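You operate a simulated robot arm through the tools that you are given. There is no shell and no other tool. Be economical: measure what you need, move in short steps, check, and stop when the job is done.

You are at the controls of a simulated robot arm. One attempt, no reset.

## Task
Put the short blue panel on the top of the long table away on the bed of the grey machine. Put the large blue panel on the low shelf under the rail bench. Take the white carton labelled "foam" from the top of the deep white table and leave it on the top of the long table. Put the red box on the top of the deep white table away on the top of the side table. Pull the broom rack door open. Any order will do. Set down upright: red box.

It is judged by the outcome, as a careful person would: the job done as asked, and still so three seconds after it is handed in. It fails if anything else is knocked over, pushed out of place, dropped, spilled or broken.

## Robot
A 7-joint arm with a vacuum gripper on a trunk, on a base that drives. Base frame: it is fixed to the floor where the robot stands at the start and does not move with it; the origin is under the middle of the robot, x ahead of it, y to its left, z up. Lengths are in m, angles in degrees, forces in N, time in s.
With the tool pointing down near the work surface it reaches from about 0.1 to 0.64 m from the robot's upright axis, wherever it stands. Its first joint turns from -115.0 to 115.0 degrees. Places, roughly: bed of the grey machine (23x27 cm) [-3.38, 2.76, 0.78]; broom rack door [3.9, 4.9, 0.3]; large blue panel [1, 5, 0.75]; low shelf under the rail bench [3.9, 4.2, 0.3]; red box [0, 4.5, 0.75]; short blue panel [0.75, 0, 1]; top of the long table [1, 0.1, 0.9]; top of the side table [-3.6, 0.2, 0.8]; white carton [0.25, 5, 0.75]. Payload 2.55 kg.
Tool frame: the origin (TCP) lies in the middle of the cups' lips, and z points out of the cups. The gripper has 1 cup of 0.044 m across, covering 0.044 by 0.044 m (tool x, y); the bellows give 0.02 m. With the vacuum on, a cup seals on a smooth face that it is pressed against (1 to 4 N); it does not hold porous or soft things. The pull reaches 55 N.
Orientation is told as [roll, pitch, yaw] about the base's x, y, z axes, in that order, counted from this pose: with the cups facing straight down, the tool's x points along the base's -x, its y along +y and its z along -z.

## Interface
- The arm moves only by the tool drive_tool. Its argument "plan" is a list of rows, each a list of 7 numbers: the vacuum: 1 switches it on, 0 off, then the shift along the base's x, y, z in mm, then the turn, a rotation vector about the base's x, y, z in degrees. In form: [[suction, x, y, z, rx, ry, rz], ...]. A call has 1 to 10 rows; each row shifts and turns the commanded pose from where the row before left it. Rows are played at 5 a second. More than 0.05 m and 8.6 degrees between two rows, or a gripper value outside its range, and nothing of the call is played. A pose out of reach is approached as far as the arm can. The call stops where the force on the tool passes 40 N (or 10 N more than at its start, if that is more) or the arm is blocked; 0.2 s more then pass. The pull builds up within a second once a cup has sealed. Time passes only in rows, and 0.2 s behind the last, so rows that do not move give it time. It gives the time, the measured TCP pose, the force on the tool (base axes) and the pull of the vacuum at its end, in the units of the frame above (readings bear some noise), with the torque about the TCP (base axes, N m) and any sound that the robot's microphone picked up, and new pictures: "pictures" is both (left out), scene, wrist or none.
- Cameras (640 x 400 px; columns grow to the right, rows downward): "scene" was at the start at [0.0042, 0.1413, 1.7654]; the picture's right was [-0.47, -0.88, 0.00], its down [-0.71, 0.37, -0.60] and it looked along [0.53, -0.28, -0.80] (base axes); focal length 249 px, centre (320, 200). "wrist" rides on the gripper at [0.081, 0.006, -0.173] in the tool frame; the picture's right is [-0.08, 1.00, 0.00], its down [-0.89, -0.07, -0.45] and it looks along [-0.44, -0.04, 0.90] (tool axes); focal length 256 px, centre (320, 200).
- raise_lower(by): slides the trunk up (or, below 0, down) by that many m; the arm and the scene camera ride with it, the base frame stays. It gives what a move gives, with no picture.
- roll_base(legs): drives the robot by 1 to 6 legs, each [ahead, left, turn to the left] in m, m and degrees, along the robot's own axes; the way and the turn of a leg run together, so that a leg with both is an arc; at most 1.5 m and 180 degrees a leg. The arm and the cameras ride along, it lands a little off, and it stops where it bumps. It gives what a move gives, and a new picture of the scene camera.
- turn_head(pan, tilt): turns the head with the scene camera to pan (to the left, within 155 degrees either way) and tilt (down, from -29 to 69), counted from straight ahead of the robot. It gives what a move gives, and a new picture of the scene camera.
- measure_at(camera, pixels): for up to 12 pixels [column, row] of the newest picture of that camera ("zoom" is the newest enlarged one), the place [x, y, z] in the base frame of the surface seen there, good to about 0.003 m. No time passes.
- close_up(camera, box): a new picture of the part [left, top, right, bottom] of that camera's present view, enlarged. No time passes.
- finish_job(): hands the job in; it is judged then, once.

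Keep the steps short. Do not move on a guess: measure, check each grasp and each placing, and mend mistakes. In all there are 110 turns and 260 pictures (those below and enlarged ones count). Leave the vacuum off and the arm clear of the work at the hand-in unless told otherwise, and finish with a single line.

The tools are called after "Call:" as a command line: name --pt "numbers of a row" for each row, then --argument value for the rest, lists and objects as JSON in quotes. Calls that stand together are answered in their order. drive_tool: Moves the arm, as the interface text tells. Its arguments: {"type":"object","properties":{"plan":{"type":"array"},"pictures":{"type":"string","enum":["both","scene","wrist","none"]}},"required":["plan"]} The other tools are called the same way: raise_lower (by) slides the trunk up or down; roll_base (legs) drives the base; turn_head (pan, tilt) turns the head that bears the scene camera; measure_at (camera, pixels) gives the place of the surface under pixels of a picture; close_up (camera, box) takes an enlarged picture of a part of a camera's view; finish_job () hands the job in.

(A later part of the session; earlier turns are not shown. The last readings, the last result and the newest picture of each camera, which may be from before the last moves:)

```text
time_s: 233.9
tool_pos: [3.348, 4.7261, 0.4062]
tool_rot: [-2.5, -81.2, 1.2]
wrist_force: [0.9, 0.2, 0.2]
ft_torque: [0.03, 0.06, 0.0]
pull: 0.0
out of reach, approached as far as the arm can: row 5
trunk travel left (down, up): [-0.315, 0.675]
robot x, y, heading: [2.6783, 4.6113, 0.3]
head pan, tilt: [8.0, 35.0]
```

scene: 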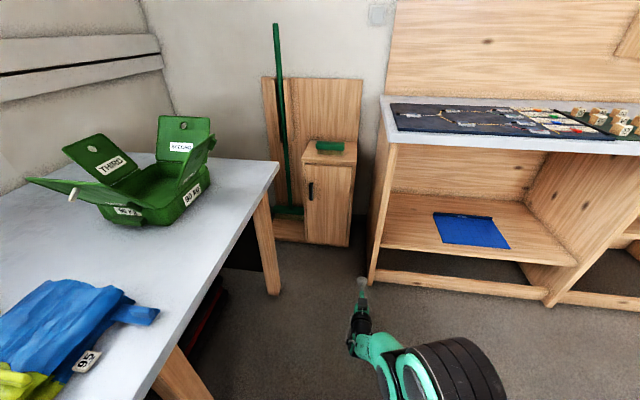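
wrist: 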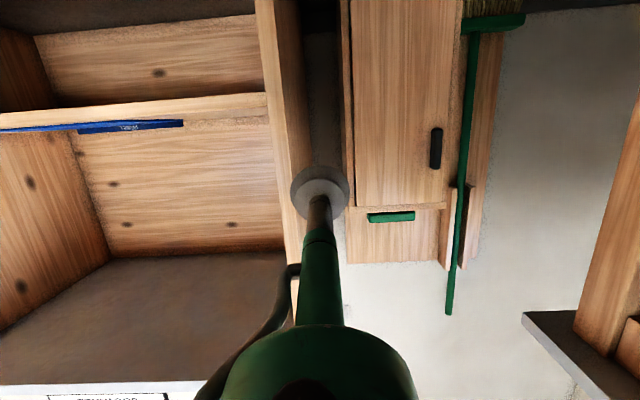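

Tool nearly points ahead (pitch −81). I finish the turn and correct the roll.

Call:
drive_tool --pt "0 0 20 0 0 -3 0" --pt "0 0 20 0 0 -2 0" --pt "0 0 0 0 0 0 0"

```text
time_s: 234.7
tool_pos: [3.3795, 4.7655, 0.4225]
tool_rot: [-3.1, -84.8, 2.1]
wrist_force: [-0.8, 0.2, -0.1]
ft_torque: [0.01, 0.0, 0.02]
pull: 0.0
out of reach, approached as far as the arm can: row 1, 2
trunk travel left (down, up): [-0.315, 0.675]
robot x, y, heading: [2.6753, 4.6124, 0.2]
head pan, tilt: [8.0, 35.0]
```

scene: 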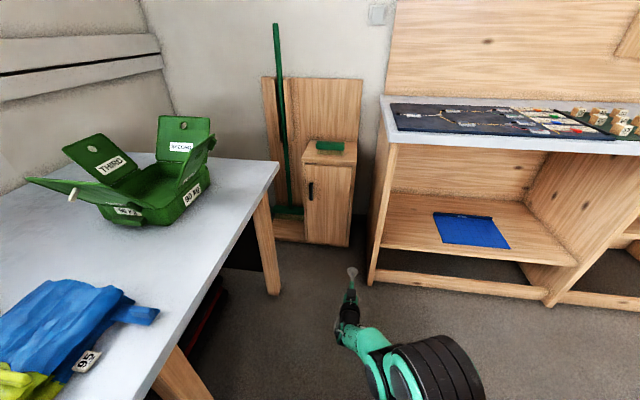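
wrist: 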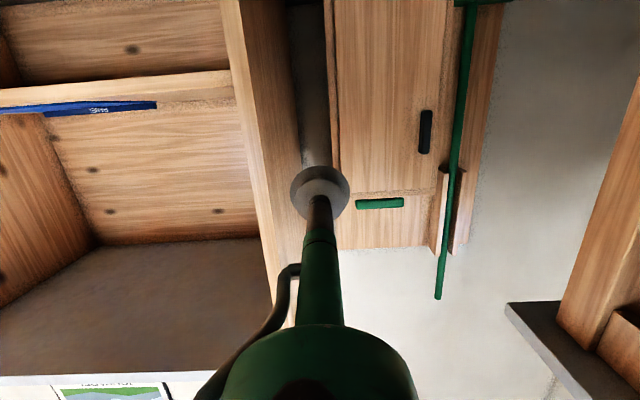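

The arm is at a limit in this posture; a lower trunk will flatten it. I raise the tool 0.2 m and then lower the trunk 0.25.

Call:
drive_tool --pt "0 0 0 45 0 0 0" --pt "0 0 0 45 0 0 0" --pt "0 0 0 45 0 0 0" --pt "0 0 0 45 0 0 0" --pt "0 0 0 0 0 0 0" --pictures "none"

Call:
raise_lower --by -0.24

Call:
drive_tool --pt "0 0 0 0 0 0 0" --pt "0 0 0 0 0 0 0"

```text
time_s: 235.9
tool_pos: [3.377, 4.7675, 0.6009]
tool_rot: [-4.6, -85.9, 3.4]
wrist_force: [0.6, -0.6, 0.6]
ft_torque: [-0.03, 0.04, 0.01]
pull: 0.0
trunk travel left (down, up): [-0.315, 0.675]
robot x, y, heading: [2.6755, 4.6101, 0.5]
head pan, tilt: [8.0, 35.0]
```

```text
time_s: 238.4
tool_pos: [3.3779, 4.7669, 0.3623]
tool_rot: [-4.3, -85.9, 3.0]
wrist_force: [0.7, -0.5, -0.1]
ft_torque: [-0.01, 0.01, -0.02]
pull: 0.0
trunk travel left (down, up): [-0.075, 0.915]
robot x, y, heading: [2.6757, 4.6138, 0.2]
head pan, tilt: [8.0, 35.0]
```

```text
time_s: 239.0
tool_pos: [3.3775, 4.7677, 0.3622]
tool_rot: [-4.3, -85.9, 3.0]
wrist_force: [-0.1, 0.5, 0.0]
ft_torque: [-0.04, 0.04, -0.01]
pull: 0.0
trunk travel left (down, up): [-0.075, 0.915]
robot x, y, heading: [2.6751, 4.6145, 0.2]
head pan, tilt: [8.0, 35.0]
```

scene: 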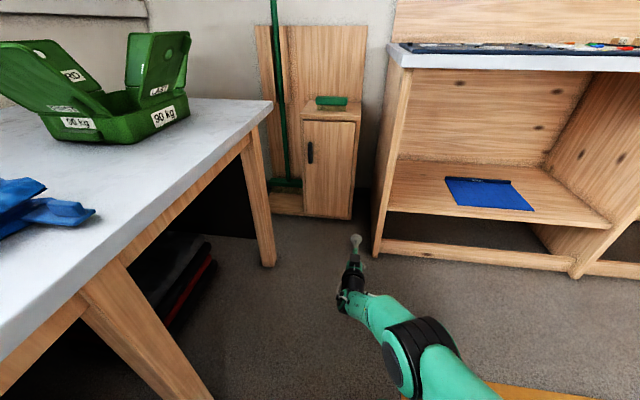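
wrist: 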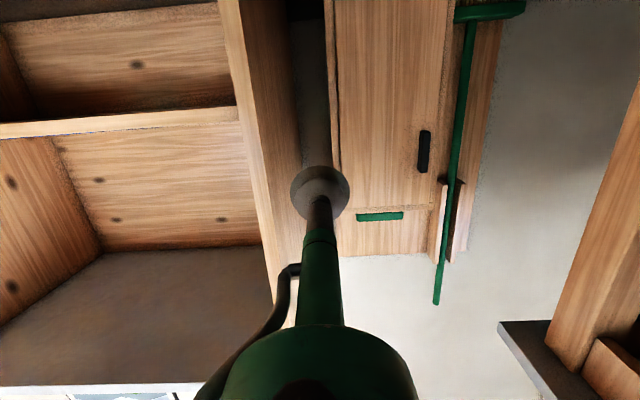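

Fine-tune: pitch −4 more, small retreat, and move left 100 mm.

Call:
drive_tool --pt "0 -30 20 0 0 -2 0" --pt "0 -30 30 -5 0 -2 0" --pt "0 0 30 -5 0 0 0" --pt "0 0 30 -5 0 0 0" --pt "0 0 0 0 0 0 0"

```text
time_s: 240.2
tool_pos: [3.36, 4.8817, 0.367]
tool_rot: [-81.2, -89.8, 79.9]
wrist_force: [0.4, -0.6, -0.1]
ft_torque: [-0.02, 0.01, 0.0]
pull: 0.1
out of reach, approached as far as the arm can: row 1, 2, 3
trunk travel left (down, up): [-0.075, 0.915]
robot x, y, heading: [2.6785, 4.6156, 0.3]
head pan, tilt: [8.0, 35.0]
```

scene: 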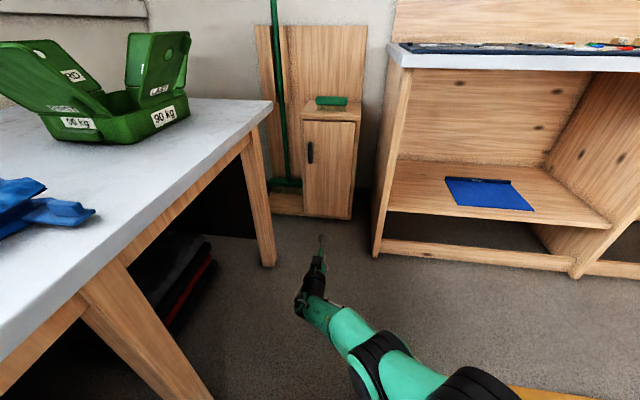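
wrist: 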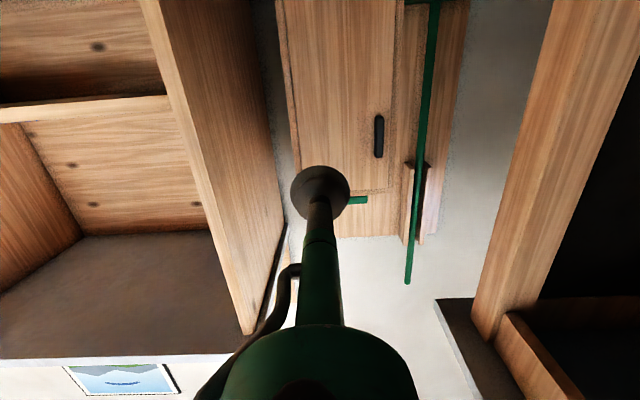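

Tool is horizontal. I drive ahead 0.45 and left 0.10, leaving ~9 cm to the door.

Call:
roll_base --legs '[[0.2, 0.1, 0], [0.24, 0, 0]]'

Call:
drive_tool --pt "0 0 0 0 0 0 0" --pictures "wrist"

```text
time_s: 243.3
tool_pos: [3.8016, 4.9811, 0.3661]
tool_rot: [-79.5, -89.7, 78.2]
wrist_force: [1.0, 0.1, 0.3]
ft_torque: [-0.01, 0.0, -0.01]
pull: 0.0
trunk travel left (down, up): [-0.075, 0.915]
robot x, y, heading: [3.1197, 4.7108, 0.1]
head pan, tilt: [8.0, 35.0]
```

scene: 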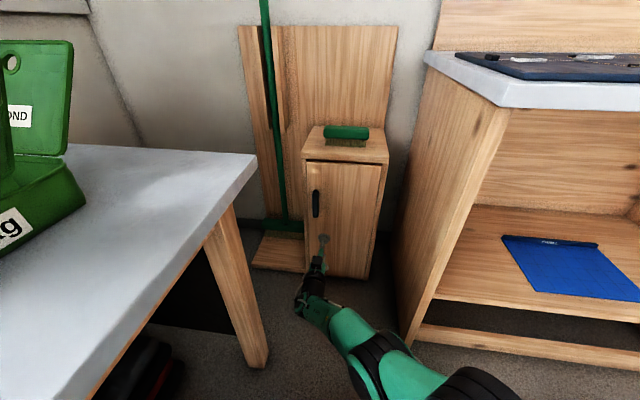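

```text
time_s: 243.7
tool_pos: [3.8022, 4.9804, 0.368]
tool_rot: [-82.3, -89.8, 81.0]
wrist_force: [0.4, -0.5, -0.6]
ft_torque: [-0.03, 0.0, 0.04]
pull: 0.0
trunk travel left (down, up): [-0.075, 0.915]
robot x, y, heading: [3.1187, 4.7146, 0.2]
head pan, tilt: [8.0, 35.0]
```

wrist: 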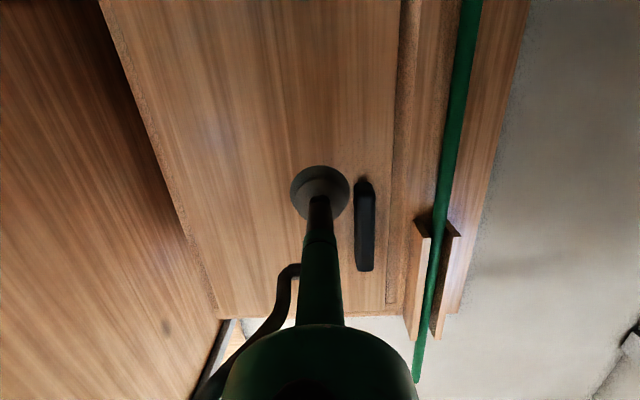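

The cup is in front of the door, right of and below the handle. Advance with vacuum on.

Call:
drive_tool --pt "1 40 0 -8 0 0 0" --pt "1 40 0 -7 0 0 0" --pt "1 12 0 0 0 0 0" --pt "1 5 0 0 0 0 0" --pt "1 4 0 0 0 0 0" --pt "1 0 0 0 0 0 0" --pt "1 0 0 0 0 0 0"

```text
time_s: 245.3
tool_pos: [3.9042, 4.9801, 0.3515]
tool_rot: [-76.4, -89.8, 75.1]
wrist_force: [-0.4, -5.0, 0.1]
ft_torque: [-0.26, -0.03, -0.32]
pull: 54.4
trunk travel left (down, up): [-0.075, 0.915]
robot x, y, heading: [3.1189, 4.7106, 0.0]
head pan, tilt: [8.0, 35.0]
```

scene: 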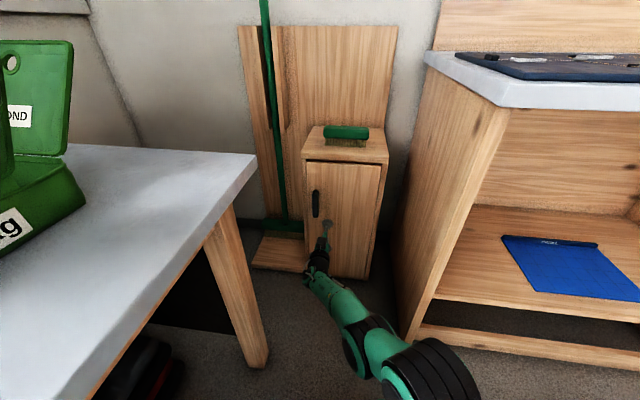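
wrist: 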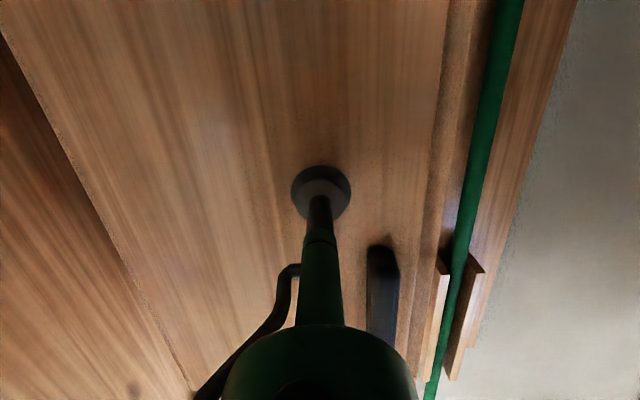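

Sealed at 54 N. Pull the door along its arc around the hinge at (3.905, 4.803), first 20°.

Call:
drive_tool --pt "1 -7.7 -0.2 0 0 0 2.5" --pt "1 -7.7 -0.5 0 0 0 2.5" --pt "1 -15.3 -2.0 0 0 0 5" --pt "1 -15.1 -3.3 0 0 0 5" --pt "1 -14.7 -4.6 0 0 0 5" --pt "1 0 0 0 0 0 0"

```text
time_s: 246.7
tool_pos: [3.8495, 4.9792, 0.3521]
tool_rot: [0.7, -89.8, 14.2]
wrist_force: [6.9, -24.8, -1.9]
ft_torque: [0.1, -0.07, 0.12]
pull: 55.2
out of reach, approached as far as the arm can: row 5
trunk travel left (down, up): [-0.075, 0.915]
robot x, y, heading: [3.1178, 4.7135, -0.2]
head pan, tilt: [8.0, 35.0]
```

scene: 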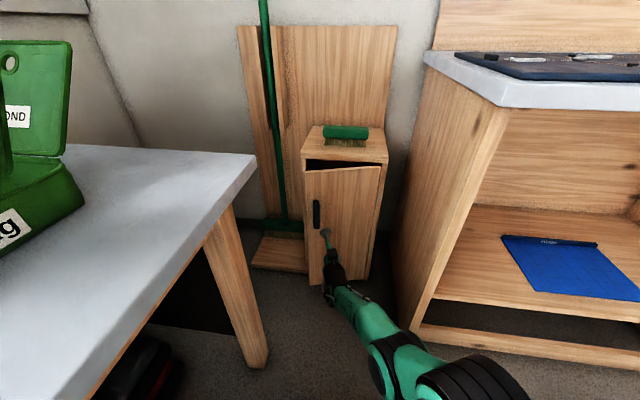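
wrist: 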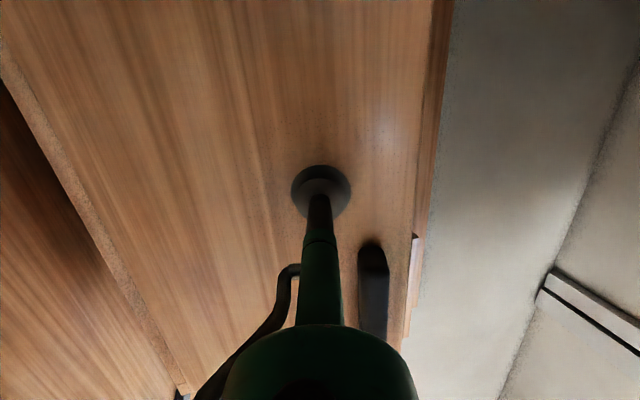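

The door follows (about 18° open), but the arm gets cramped and the cup is dragged sideways. I release, back off along the tool axis, move the base back 0.15 and regrasp with more extension.

Call:
drive_tool --pt "1 0 -8 0 0 0 0" --pt "0 0 0 0 0 0 0" --pt "0 0 0 0 0 0 0" --pt "0 0 0 0 0 0 0" --pt "0 -15 -5 0 0 0 0" --pt "0 -20 -7 0 0 0 0" --pt "0 0 0 0 0 0 0"

```text
time_s: 248.3
tool_pos: [3.8105, 4.9733, 0.3546]
tool_rot: [-37.9, -89.7, 52.7]
wrist_force: [0.3, 0.3, -0.3]
ft_torque: [0.03, -0.01, -0.01]
pull: 0.0
out of reach, approached as far as the arm can: row 5, 6
trunk travel left (down, up): [-0.075, 0.915]
robot x, y, heading: [3.1178, 4.7137, 0.1]
head pan, tilt: [8.0, 35.0]
```

scene: 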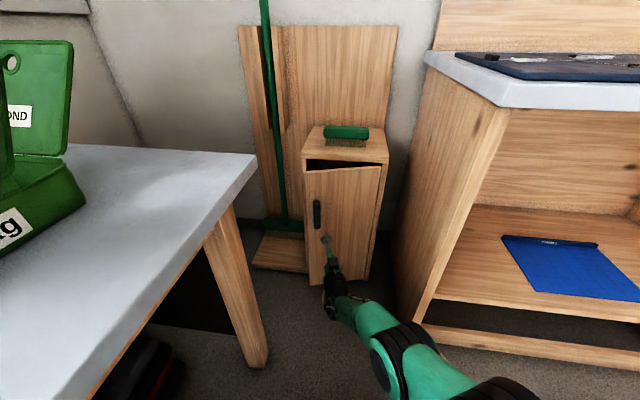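
wrist: 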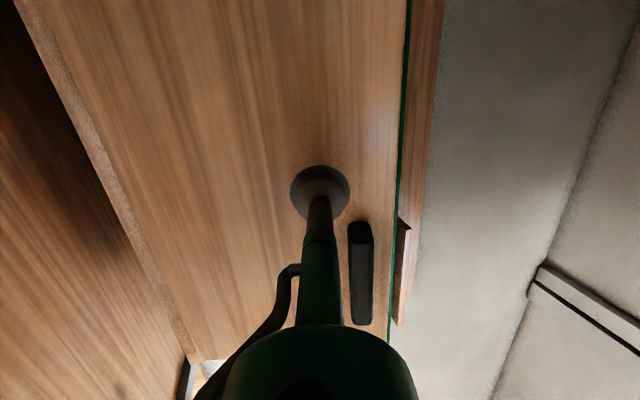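

Door stays ajar. Base back 0.1 and right 0.1, then measure the door face.

Call:
roll_base --legs '[[-0.1, -0.1, 0]]'

Call:
measure_at --camera "scene" --pixels '[[320, 190], [325, 200], [350, 190], [330, 240], [345, 240], [325, 250], [375, 180], [310, 180]]'

Call:
close_up --camera "scene" --box '[240, 120, 440, 300]'

```text
time_s: 249.6
tool_pos: [3.7112, 4.8721, 0.3537]
tool_rot: [-40.3, -89.7, 55.1]
wrist_force: [0.5, 0.1, -0.5]
ft_torque: [0.02, -0.06, -0.01]
pull: 0.0
trunk travel left (down, up): [-0.075, 0.915]
robot x, y, heading: [3.0165, 4.6139, -0.3]
head pan, tilt: [8.0, 35.0]
```

scene: 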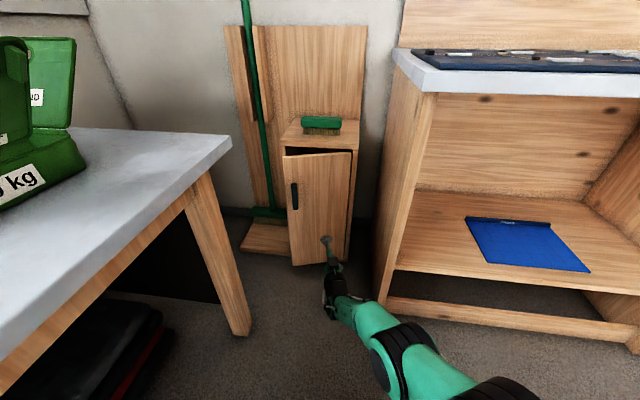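

```text
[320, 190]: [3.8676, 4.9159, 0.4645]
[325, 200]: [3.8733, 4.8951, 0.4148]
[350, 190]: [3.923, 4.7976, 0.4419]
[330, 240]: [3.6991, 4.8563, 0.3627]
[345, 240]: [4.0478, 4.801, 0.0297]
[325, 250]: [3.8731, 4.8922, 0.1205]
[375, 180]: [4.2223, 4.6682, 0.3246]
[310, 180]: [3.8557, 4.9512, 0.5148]
```

```text
2.22 times, centred on (340, 210) of scene
```

zoom: 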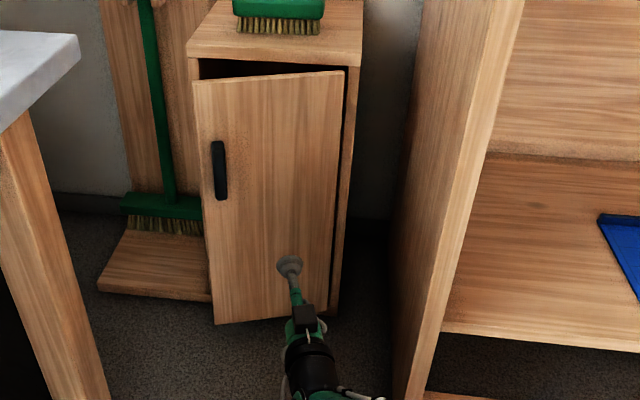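

Door is at 17.4°. I bring the cup to 3 cm before the face near the free edge (r=0.2), yaw +2.6.

Call:
drive_tool --pt "0 20 37 0 0 0 1.3" --pt "0 38 32 0 0 0 1.3" --pt "0 35 30 0 0 0 0" --pt "0 10 11 0 0 0 0" --pt "0 0 0 0 0 0 0"

```text
time_s: 250.8
tool_pos: [3.8154, 4.9818, 0.3537]
tool_rot: [-39.8, -89.6, 57.1]
wrist_force: [0.2, -0.4, -0.6]
ft_torque: [-0.02, 0.01, -0.02]
pull: 0.2
trunk travel left (down, up): [-0.075, 0.915]
robot x, y, heading: [3.0176, 4.6097, -0.1]
head pan, tilt: [8.0, 35.0]
```

scene: 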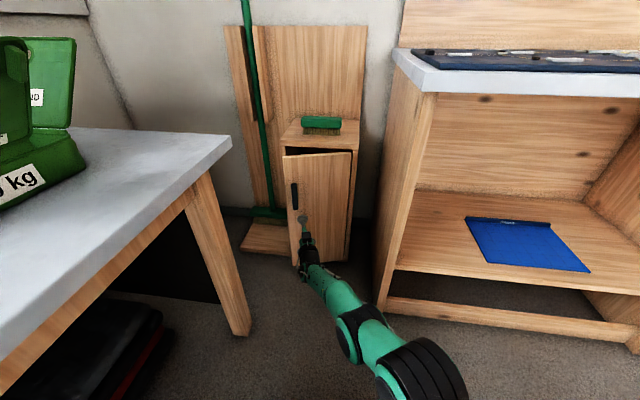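
wrist: 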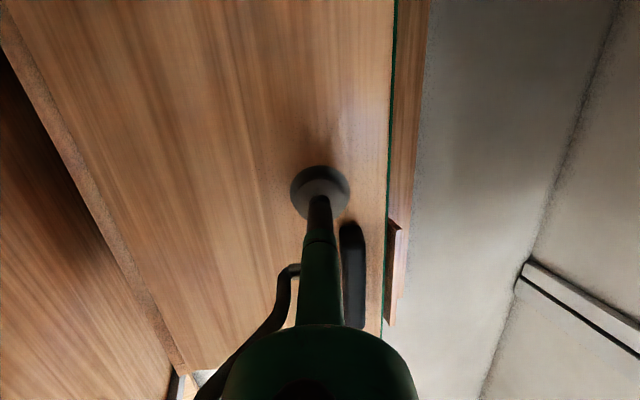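

Within reach and aligned. Press on with vacuum along the tool axis.

Call:
drive_tool --pt "1 17 5 0 0 0 0" --pt "1 8 2.5 0 0 0 0" --pt "1 5 1.5 0 0 0 0" --pt "1 4 1 0 0 0 0" --pt "1 0 0 0 0 0 0" --pt "1 0 0 0 0 0 0" --pictures "wrist"

```text
time_s: 252.2
tool_pos: [3.8481, 4.9916, 0.355]
tool_rot: [-43.6, -89.8, 60.9]
wrist_force: [-2.0, -0.2, 0.3]
ft_torque: [0.14, -0.21, -0.45]
pull: 55.1
trunk travel left (down, up): [-0.075, 0.915]
robot x, y, heading: [3.0187, 4.6148, -0.1]
head pan, tilt: [8.0, 35.0]
```

wrist: 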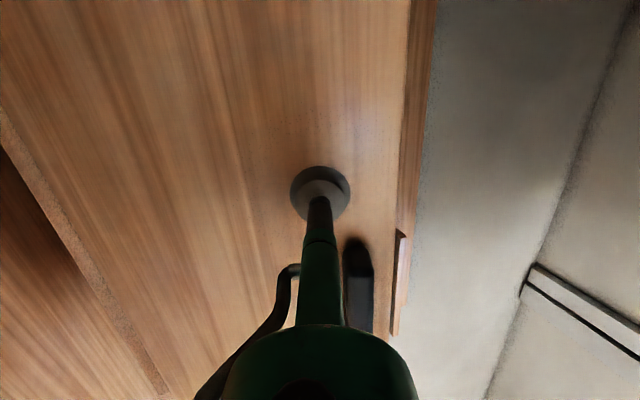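

Sealed. Continue the arc 20° more.

Call:
drive_tool --pt "1 -8.2 -2.8 0 0 0 2.5" --pt "1 -8.3 -2.9 0 0 0 2.5" --pt "1 -8 -3.6 0 0 0 2.5" --pt "1 -8 -3.6 0 0 0 2.5" --pt "1 -7.6 -4.2 0 0 0 2.5" --pt "1 -7.6 -4.3 0 0 0 2.5" --pt "1 -7.2 -4.8 0 0 0 2.5" --pt "1 -7.2 -4.9 0 0 0 2.5" --pt "1 0 0 0 0 0 0"

```text
time_s: 254.2
tool_pos: [3.812, 5.018, 0.3592]
tool_rot: [-11.0, -88.9, 34.8]
wrist_force: [12.4, -20.7, -4.3]
ft_torque: [0.13, -0.14, 0.42]
pull: 54.0
out of reach, approached as far as the arm can: row 2, 3, 4, 5, 6, 7, 8
trunk travel left (down, up): [-0.075, 0.915]
robot x, y, heading: [3.0169, 4.6112, -0.3]
head pan, tilt: [8.0, 35.0]
```

scene: 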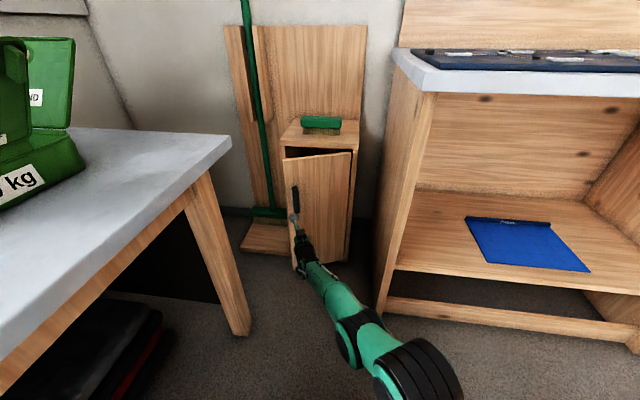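
wrist: 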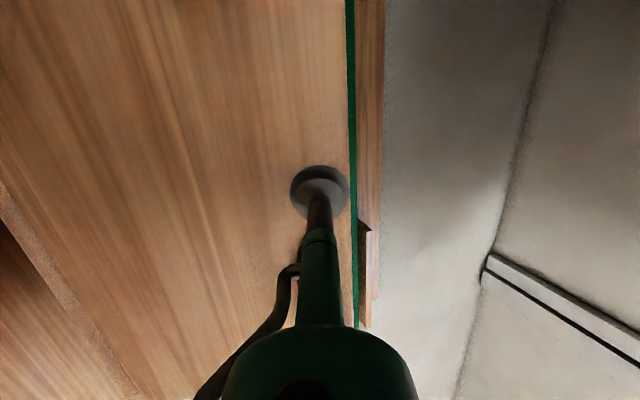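

The arm can't swing further in this posture; I'll relax back to about 21° and let the base itself swing around the hinge instead.

Call:
drive_tool --pt "1 14 8 0 0 0 -5" --pt "1 14 8 0 0 0 -5" --pt "1 14 8 0 0 0 -5" --pt "1 3 1 0 0 0 0" --pt "1 0 0 0 0 0 0" --pictures "wrist"

```text
time_s: 255.4
tool_pos: [3.8436, 5.0428, 0.3595]
tool_rot: [-17.2, -88.9, 32.3]
wrist_force: [-1.2, 0.1, 0.1]
ft_torque: [0.01, 0.01, -0.01]
pull: 0.0
out of reach, approached as far as the arm can: row 3
trunk travel left (down, up): [-0.075, 0.915]
robot x, y, heading: [3.0129, 4.6124, 0.1]
head pan, tilt: [8.0, 35.0]
```

wrist: 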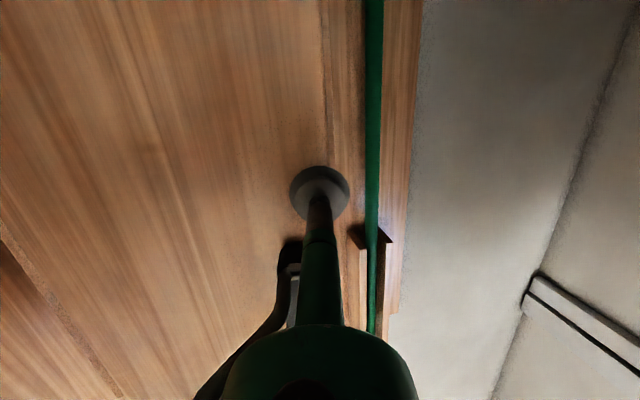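

Seal lost (the command follows the actual pose after an unreachable row). I retreat and look at the door.

Call:
drive_tool --pt "0 -20 -5 0 0 0 0" --pt "0 -30 -10 0 0 0 0" --pt "0 0 0 0 0 0 0"

Call:
close_up --camera "scene" --box '[240, 120, 440, 300]'

Call:
measure_at --camera "scene" --pixels '[[310, 175], [320, 190], [335, 200], [300, 165], [345, 170], [330, 180]]'

```text
time_s: 255.8
tool_pos: [3.8462, 5.0424, 0.3863]
tool_rot: [30.6, -88.5, -15.6]
wrist_force: [1.2, -1.6, -15.7]
ft_torque: [0.24, 0.04, 0.03]
pull: 0.1
out of reach, approached as far as the arm can: row 2
trunk travel left (down, up): [-0.075, 0.915]
robot x, y, heading: [3.0225, 4.6169, -0.3]
head pan, tilt: [8.0, 35.0]
stopped in row 2: the force on the tool passed its limit (the readings are from after the stop); the commanded pose is now the measured one
```

scene: 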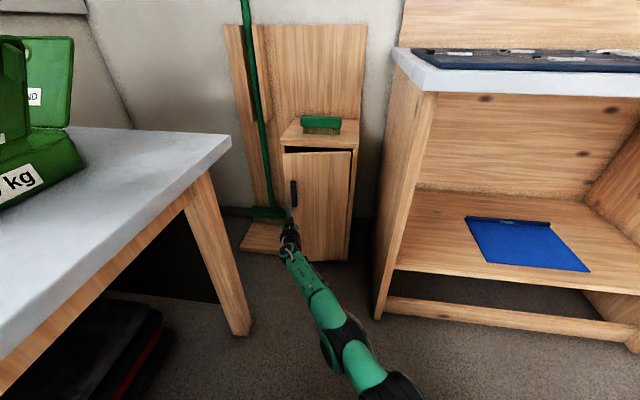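
wrist: 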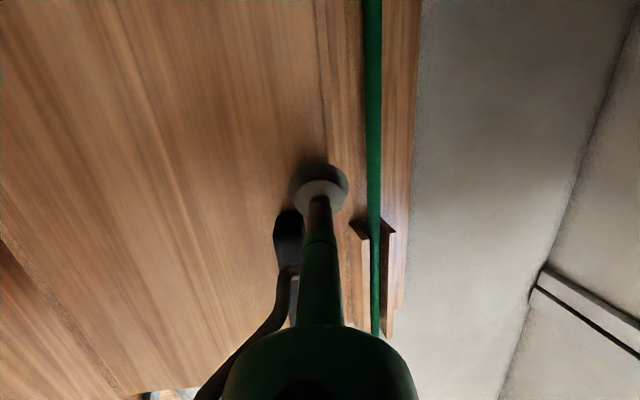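

```text
2.22 times, centred on (340, 210) of scene
```

zoom: 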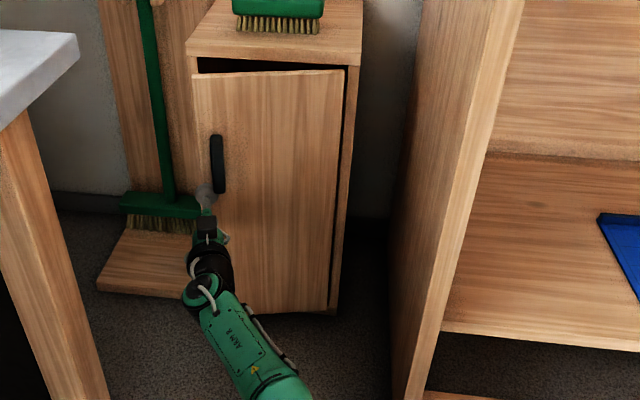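

```text
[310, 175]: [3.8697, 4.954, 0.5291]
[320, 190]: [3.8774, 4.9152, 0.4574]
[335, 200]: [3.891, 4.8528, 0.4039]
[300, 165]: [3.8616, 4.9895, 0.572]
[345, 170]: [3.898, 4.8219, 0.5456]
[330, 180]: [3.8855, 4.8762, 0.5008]
```

Door is at ~12°. I free the tool from under the handle (down 30 mm) and back the base 0.12.

Call:
drive_tool --pt "0 0 0 -15 0 0 0" --pt "0 -5 -5 -15 0 0 0" --pt "0 0 0 0 0 0 0" --pictures "none"

Call:
roll_base --legs '[[-0.12, 0, 0]]'

```text
time_s: 256.6
tool_pos: [3.8418, 5.0423, 0.3878]
tool_rot: [119.6, -88.5, -104.3]
wrist_force: [0.7, -1.8, -5.8]
ft_torque: [0.07, 0.06, 0.05]
pull: 0.1
trunk travel left (down, up): [-0.075, 0.915]
robot x, y, heading: [3.0173, 4.6143, -0.1]
head pan, tilt: [8.0, 35.0]
```

```text
time_s: 257.8
tool_pos: [3.7229, 5.0425, 0.3962]
tool_rot: [133.1, -88.0, -117.9]
wrist_force: [0.0, -1.4, -0.2]
ft_torque: [0.0, 0.02, 0.0]
pull: 0.1
trunk travel left (down, up): [-0.075, 0.915]
robot x, y, heading: [2.8998, 4.6158, -0.0]
head pan, tilt: [8.0, 35.0]
```

scene: 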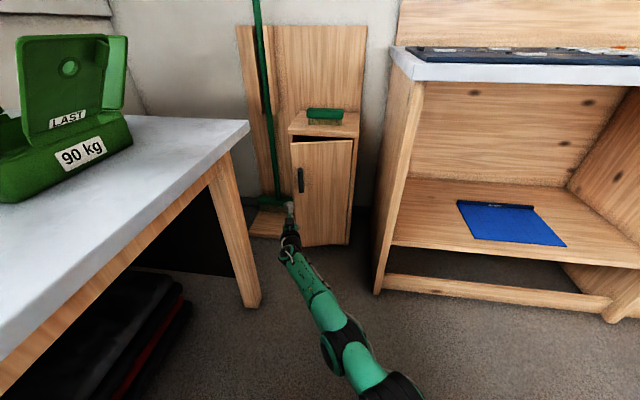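

I bring the arm back to the comfortable posture (in line with the robot).

Call:
drive_tool --pt "0 -20 -20 -8 0 0 -3" --pt "0 -18 -31 -8 0 0 -3" --pt "0 0 -36 -8 0 0 -3" --pt "0 0 -35 -8 0 0 -3" --pt "0 0 -35 -10 0 0 -3" --pt "0 0 0 0 0 0 0"

```text
time_s: 258.3
tool_pos: [3.7201, 5.0369, 0.5497]
tool_rot: [152.5, -77.2, -140.0]
wrist_force: [0.5, 0.3, 0.1]
ft_torque: [0.0, 0.03, 0.01]
pull: 0.1
out of reach, approached as far as the arm can: row 1, 2
trunk travel left (down, up): [-0.075, 0.915]
robot x, y, heading: [2.9007, 4.6166, 0.0]
head pan, tilt: [8.0, 35.0]
stopped in row 2: the arm was blocked; the commanded pose is now the measured one
```

scene: 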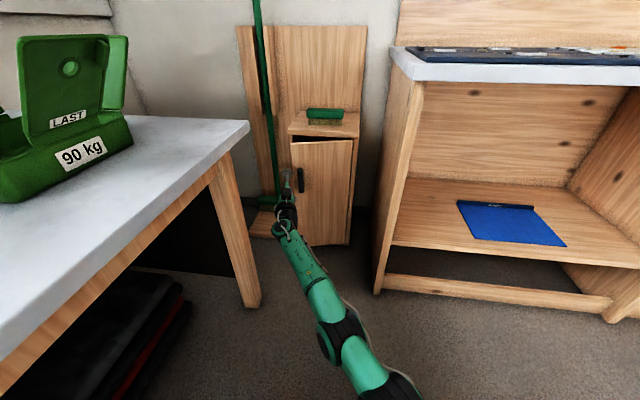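
wrist: 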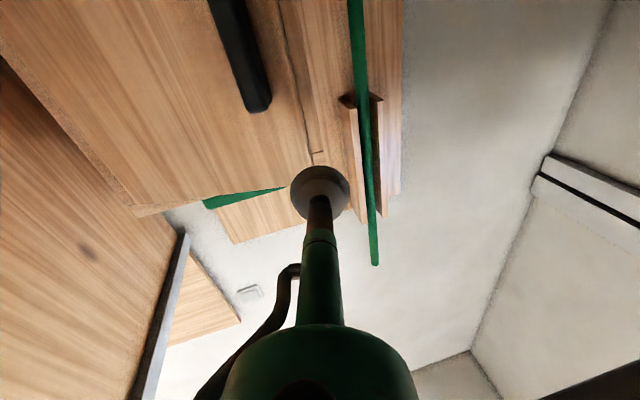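

The arm is stretched and near singular. I raise the trunk 0.15 and back off 0.3 to sort the posture out in free space.

Call:
roll_base --legs '[[-0.3, -0.1, 0]]'

Call:
raise_lower --by 0.15

Call:
drive_tool --pt "0 -30 -15 0 0 5 0" --pt "0 -40 -25 0 0 5 0" --pt "0 -40 -25 0 0 5 0" --pt "0 -40 -25 0 0 5 0" --pt "0 0 0 0 0 0 0"

```text
time_s: 260.4
tool_pos: [3.4197, 4.9354, 0.5506]
tool_rot: [152.7, -77.2, -140.3]
wrist_force: [0.4, -0.4, 0.6]
ft_torque: [-0.01, 0.0, 0.02]
pull: 0.0
trunk travel left (down, up): [-0.075, 0.915]
robot x, y, heading: [2.5942, 4.5147, -0.3]
head pan, tilt: [8.0, 35.0]
```

scene: 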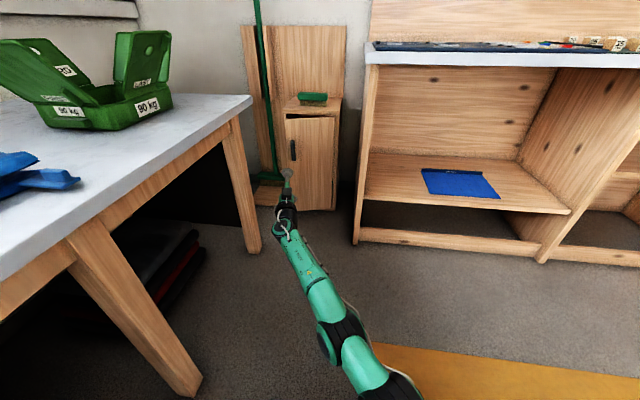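

```text
time_s: 262.1
tool_pos: [3.4208, 4.9359, 0.7018]
tool_rot: [152.5, -77.2, -140.3]
wrist_force: [-0.6, 0.1, 0.1]
ft_torque: [0.0, -0.02, -0.02]
pull: 0.0
trunk travel left (down, up): [-0.225, 0.765]
robot x, y, heading: [2.5958, 4.5148, -0.2]
head pan, tilt: [8.0, 35.0]
```

```text
time_s: 263.3
tool_pos: [3.4035, 4.9529, 0.7117]
tool_rot: [49.9, -77.1, -39.0]
wrist_force: [0.3, -0.2, 0.3]
ft_torque: [0.02, 0.01, 0.02]
pull: 0.0
out of reach, approached as far as the arm can: row 1, 2, 3, 4
trunk travel left (down, up): [-0.225, 0.765]
robot x, y, heading: [2.6009, 4.5122, -0.1]
head pan, tilt: [8.0, 35.0]
```

scene: 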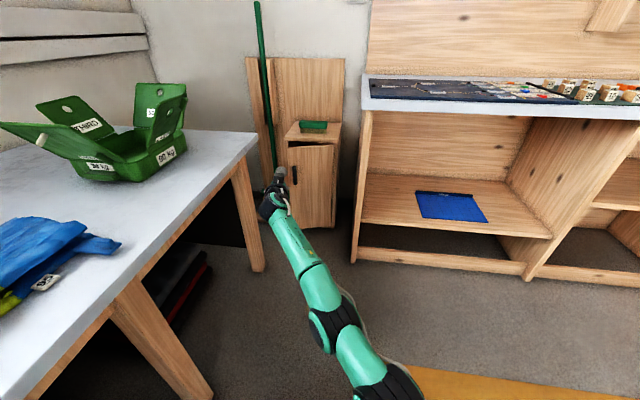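
wrist: 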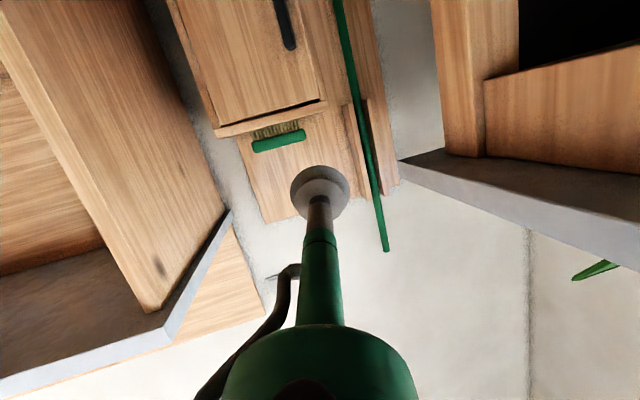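

The tool is turning down properly (now ~8° below level). I continue pitching it down and retreating.

Call:
drive_tool --pt "0 -15 0 0 0 8 0" --pt "0 -15 0 0 0 8 0" --pt "0 -20 -10 0 0 8 0" --pt "0 -20 -15 0 0 8 0" --pt "0 -20 -15 0 0 8 0" --pt "0 -20 -15 0 0 8 0" --pt "0 -20 -15 0 0 8 0" --pt "0 0 0 0 0 0 0"

```text
time_s: 265.1
tool_pos: [3.2423, 4.864, 0.6764]
tool_rot: [15.9, -27.6, -9.2]
wrist_force: [0.1, -0.2, -0.2]
ft_torque: [-0.03, 0.01, -0.02]
pull: 0.1
out of reach, approached as far as the arm can: row 5, 6, 7
trunk travel left (down, up): [-0.225, 0.765]
robot x, y, heading: [2.595, 4.5152, -0.3]
head pan, tilt: [8.0, 35.0]
```

scene: 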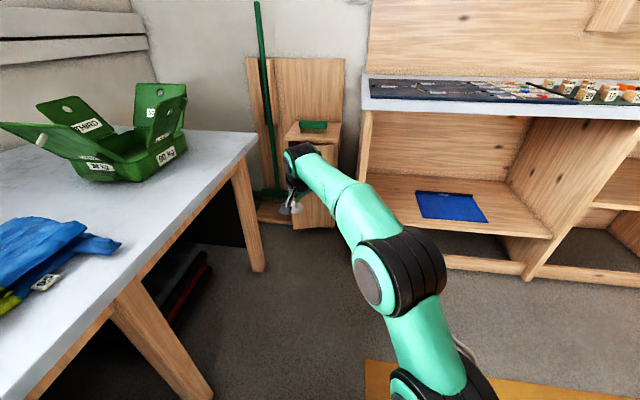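
wrist: 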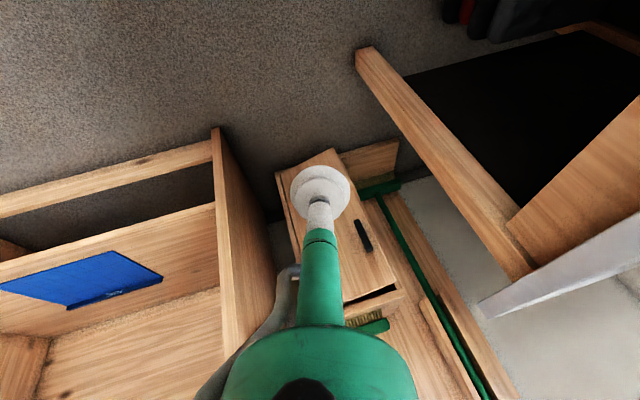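

The arm is folded normally again. I'll grip above the handle this time (z≈0.56, better posture). I compute the turn to a level tool with yaw 12°: rotation vector (−7.1, −62, 4.8) in 8 rows, extending meanwhile.

Call:
drive_tool --pt "0 19 -7.4 -14.5 -0.89 -7.75 0.6" --pt "0 19 -7.4 -14.5 -0.89 -7.75 0.6" --pt "0 19 -7.4 -14.5 -0.89 -7.75 0.6" --pt "0 19 -7.4 -14.5 -0.89 -7.75 0.6" --pt "0 19 -7.4 -14.5 -0.89 -7.75 0.6" --pt "0 19 -7.4 -14.5 -0.89 -7.75 0.6" --pt "0 19 -7.4 -14.5 -0.89 -7.75 0.6" --pt "0 19 -7.4 -14.5 -0.89 -7.75 0.6" --pt "0 0 0 0 0 0 0"

```text
time_s: 267.1
tool_pos: [3.3949, 4.806, 0.5599]
tool_rot: [162.7, -89.9, -150.7]
wrist_force: [-0.2, 1.3, 0.4]
ft_torque: [-0.01, -0.04, 0.0]
pull: 0.1
trunk travel left (down, up): [-0.225, 0.765]
robot x, y, heading: [2.5965, 4.5103, -0.2]
head pan, tilt: [8.0, 35.0]
```

scene: 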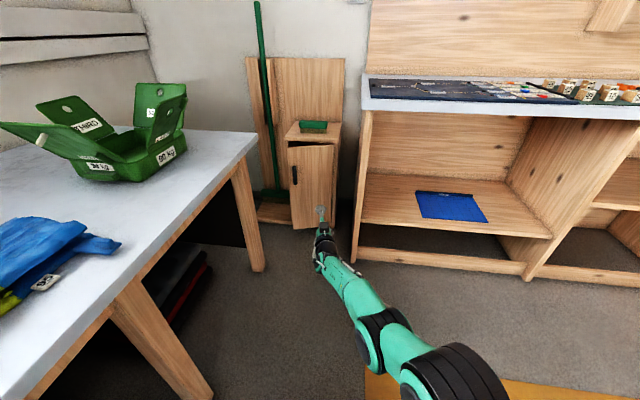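
wrist: 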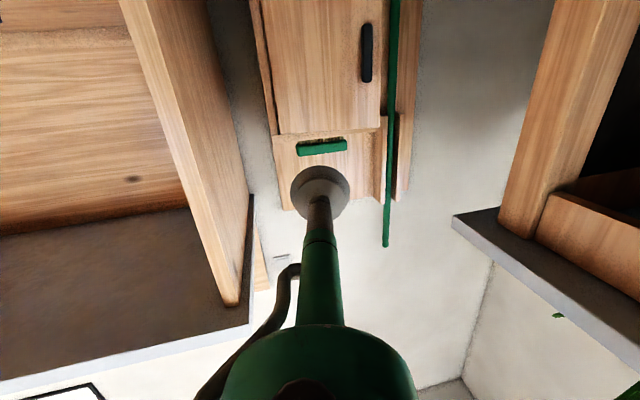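

Level at yaw 12°. Measure the door's present angle.

Call:
measure_at --camera "scene" --pixels '[[295, 155], [305, 160], [315, 165], [325, 160], [331, 155], [310, 190], [292, 180], [300, 150]]'

Call:
roll_base --legs '[[0.2, 0.18, 0], [0.22, 0, 0]]'

Call:
drive_tool --pt "0 0 0 0 0 0 0" --pictures "wrist"

```text
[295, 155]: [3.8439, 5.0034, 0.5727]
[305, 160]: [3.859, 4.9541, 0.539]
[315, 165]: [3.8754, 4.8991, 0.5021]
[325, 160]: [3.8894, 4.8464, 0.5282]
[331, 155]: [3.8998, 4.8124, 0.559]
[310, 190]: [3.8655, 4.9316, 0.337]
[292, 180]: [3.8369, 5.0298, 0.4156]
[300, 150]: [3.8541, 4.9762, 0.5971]
```

```text
time_s: 270.3
tool_pos: [3.8134, 4.9873, 0.5609]
tool_rot: [158.6, -89.9, -146.4]
wrist_force: [0.3, 0.4, -0.3]
ft_torque: [-0.02, -0.01, -0.02]
pull: 0.0
trunk travel left (down, up): [-0.225, 0.765]
robot x, y, heading: [3.0147, 4.6958, -0.1]
head pan, tilt: [8.0, 35.0]
```

scene: 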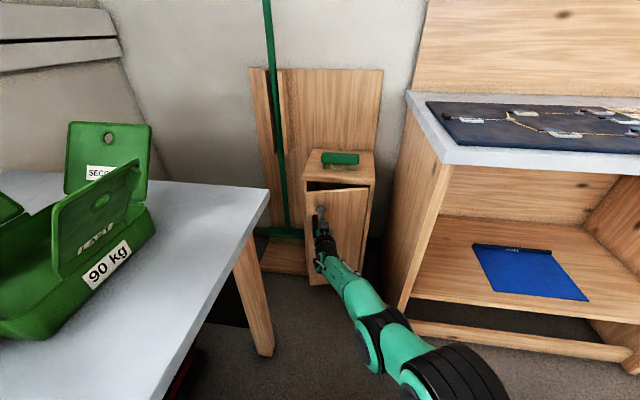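

```text
time_s: 270.7
tool_pos: [3.8139, 4.9875, 0.5611]
tool_rot: [141.3, -89.9, -129.1]
wrist_force: [0.1, 0.6, -0.3]
ft_torque: [0.01, -0.02, -0.01]
pull: 0.0
trunk travel left (down, up): [-0.225, 0.765]
robot x, y, heading: [3.018, 4.6938, -0.2]
head pan, tilt: [8.0, 35.0]
```

wrist: 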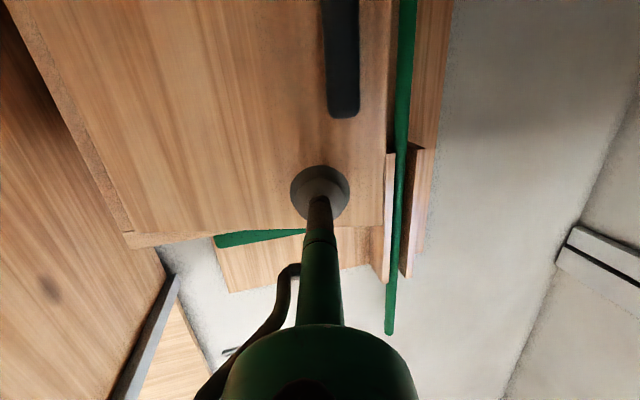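

Door is at 16.3°. I yaw +4 and press on with vacuum.

Call:
drive_tool --pt "1 14 3 0 0 0 4" --pt "1 10 3 0 0 0 0" --pt "1 6 1.5 0 0 0 0" --pt "1 4 1 0 0 0 0" --pt "1 3 1 0 0 0 0" --pt "1 0 0 0 0 0 0" --pt "1 0 0 0 0 0 0" --pictures "wrist"

```text
time_s: 272.3
tool_pos: [3.8493, 4.9968, 0.5624]
tool_rot: [161.5, -89.9, -145.4]
wrist_force: [-1.7, 2.2, 0.7]
ft_torque: [0.13, 0.09, -0.42]
pull: 55.1
trunk travel left (down, up): [-0.225, 0.765]
robot x, y, heading: [3.0152, 4.6917, 0.1]
head pan, tilt: [8.0, 35.0]
```

wrist: 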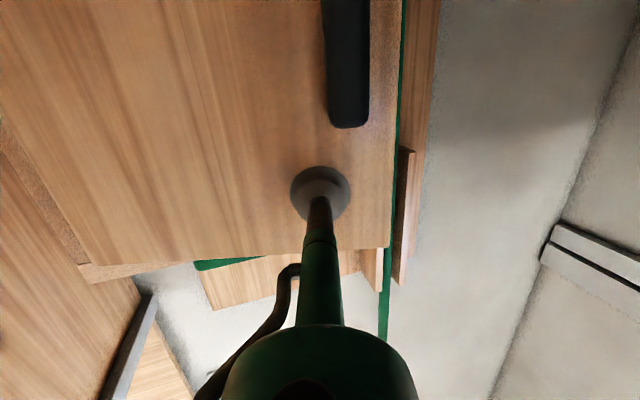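

Sealed 55 N. Now swing the base 6° around the hinge (arc leg: ahead 0.011, right 0.093, turn 6) and check the force.

Call:
roll_base --legs '[[0.0113, -0.093, 6]]'

```text
time_s: 273.4
tool_pos: [3.8285, 4.9898, 0.5621]
tool_rot: [-172.6, -89.8, -165.4]
wrist_force: [-1.4, 3.6, 1.6]
ft_torque: [0.04, 0.06, -0.19]
pull: 55.1
trunk travel left (down, up): [-0.225, 0.765]
robot x, y, heading: [3.0348, 4.6026, 6.2]
head pan, tilt: [8.0, 35.0]
```

scene: 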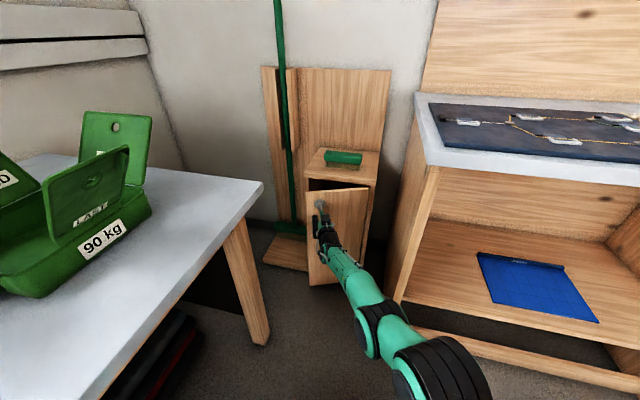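

Works with little force. Two more arcs of 8°.

Call:
roll_base --legs '[[0.0142, -0.1234, 8], [0.0142, -0.1234, 8]]'

```text
time_s: 275.6
tool_pos: [3.7793, 4.9623, 0.5624]
tool_rot: [-172.0, -89.9, -149.9]
wrist_force: [-1.4, 4.1, 1.7]
ft_torque: [-0.11, 0.0, 0.27]
pull: 54.6
trunk travel left (down, up): [-0.225, 0.765]
robot x, y, heading: [3.1205, 4.368, 21.8]
head pan, tilt: [8.0, 35.0]
```

scene: 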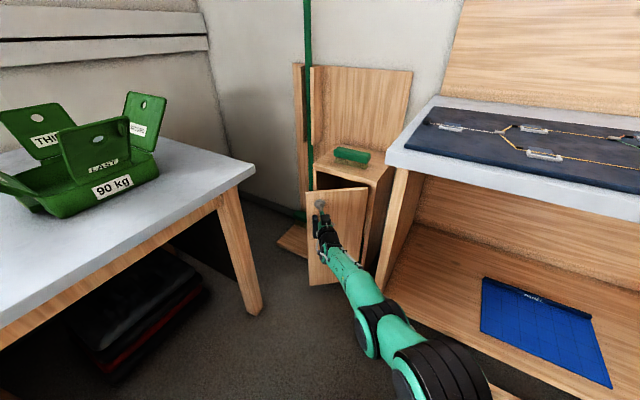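

Now at ~38°. One more 8° arc, watching the clearance to the bench corner.

Call:
roll_base --legs '[[0.0142, -0.1234, 8]]'

Call:
close_up --camera "scene" --box '[260, 120, 480, 360]'

```text
time_s: 276.8
tool_pos: [3.7576, 4.9439, 0.5613]
tool_rot: [152.1, -89.9, -106.1]
wrist_force: [3.9, -2.5, 0.4]
ft_torque: [-0.21, -0.18, 0.36]
pull: 54.9
trunk travel left (down, up): [-0.225, 0.765]
robot x, y, heading: [3.1843, 4.2647, 30.0]
head pan, tilt: [8.0, 35.0]
```

scene: 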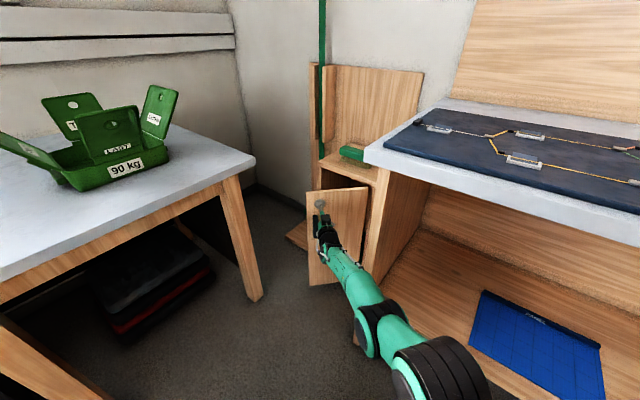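

```text
1.67 times, centred on (370, 240) of scene
```

zoom: 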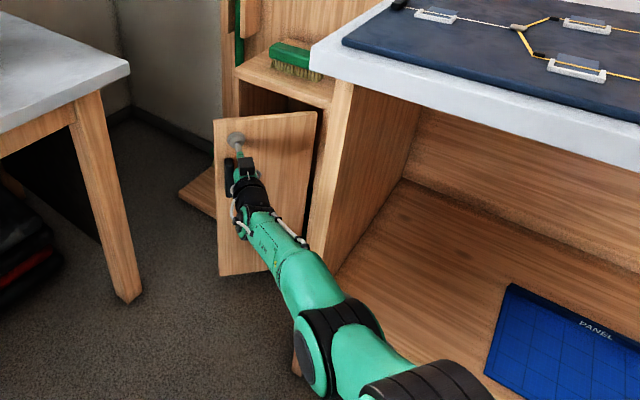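

The door is about 46° open. I release, back straight off, straighten the base, and come round to push the door further from inside its free edge.

Call:
drive_tool --pt "0 0 0 0 0 0 0" --pt "0 0 0 0 0 0 0" --pt "0 0 0 0 0 0 0" --pt "0 0 0 0 0 0 0" --pictures "none"

Call:
roll_base --legs '[[-0.6, 0, 0], [0, 0, -30], [0, 0.77, 0]]'

Call:
close_up --camera "scene" --box '[200, 100, 420, 280]'

```text
time_s: 277.8
tool_pos: [3.7572, 4.9435, 0.5611]
tool_rot: [154.9, -89.8, -108.9]
wrist_force: [0.7, -0.7, -1.0]
ft_torque: [0.03, 0.0, 0.0]
pull: 0.1
trunk travel left (down, up): [-0.225, 0.765]
robot x, y, heading: [3.1845, 4.2636, 29.7]
head pan, tilt: [8.0, 35.0]
```

```text
time_s: 286.4
tool_pos: [3.5068, 5.0418, 0.5612]
tool_rot: [155.0, -89.9, -139.0]
wrist_force: [0.6, 0.0, -0.1]
ft_torque: [-0.02, -0.01, -0.02]
pull: 0.2
trunk travel left (down, up): [-0.225, 0.765]
robot x, y, heading: [2.676, 4.7392, -0.3]
head pan, tilt: [8.0, 35.0]
```

scene: 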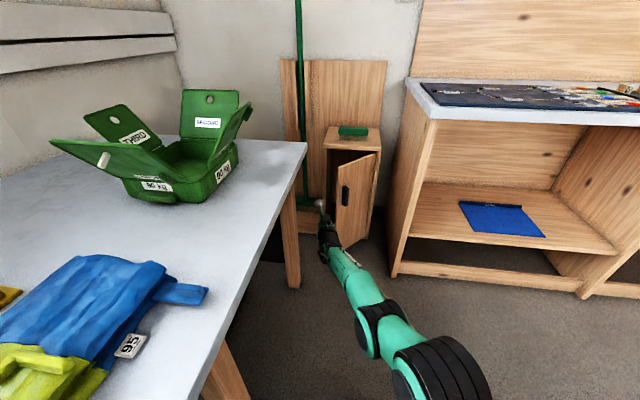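

```text
2.22 times, centred on (310, 190) of scene
```

zoom: 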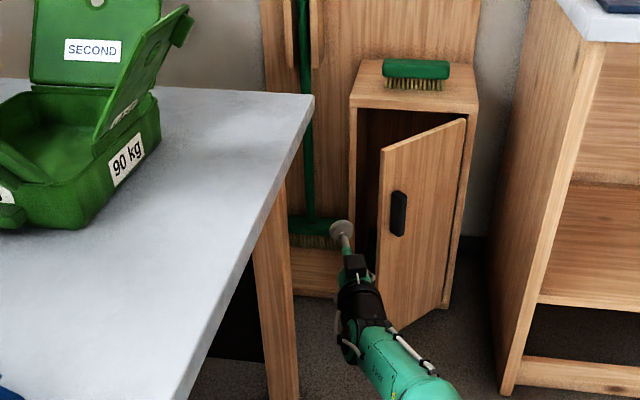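

Call:
measure_at --camera "zoom" --pixels '[[384, 200], [384, 260], [440, 180], [462, 160], [353, 130], [305, 180], [320, 215], [340, 240], [375, 150], [365, 200]]'

```text
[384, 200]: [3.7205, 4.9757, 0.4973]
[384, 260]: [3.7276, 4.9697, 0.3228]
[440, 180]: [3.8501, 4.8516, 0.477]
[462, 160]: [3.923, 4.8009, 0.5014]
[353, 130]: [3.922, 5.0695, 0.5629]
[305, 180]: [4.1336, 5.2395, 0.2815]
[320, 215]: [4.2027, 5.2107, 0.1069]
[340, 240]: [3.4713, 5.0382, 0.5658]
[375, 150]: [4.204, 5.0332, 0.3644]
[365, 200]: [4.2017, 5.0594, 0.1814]
```

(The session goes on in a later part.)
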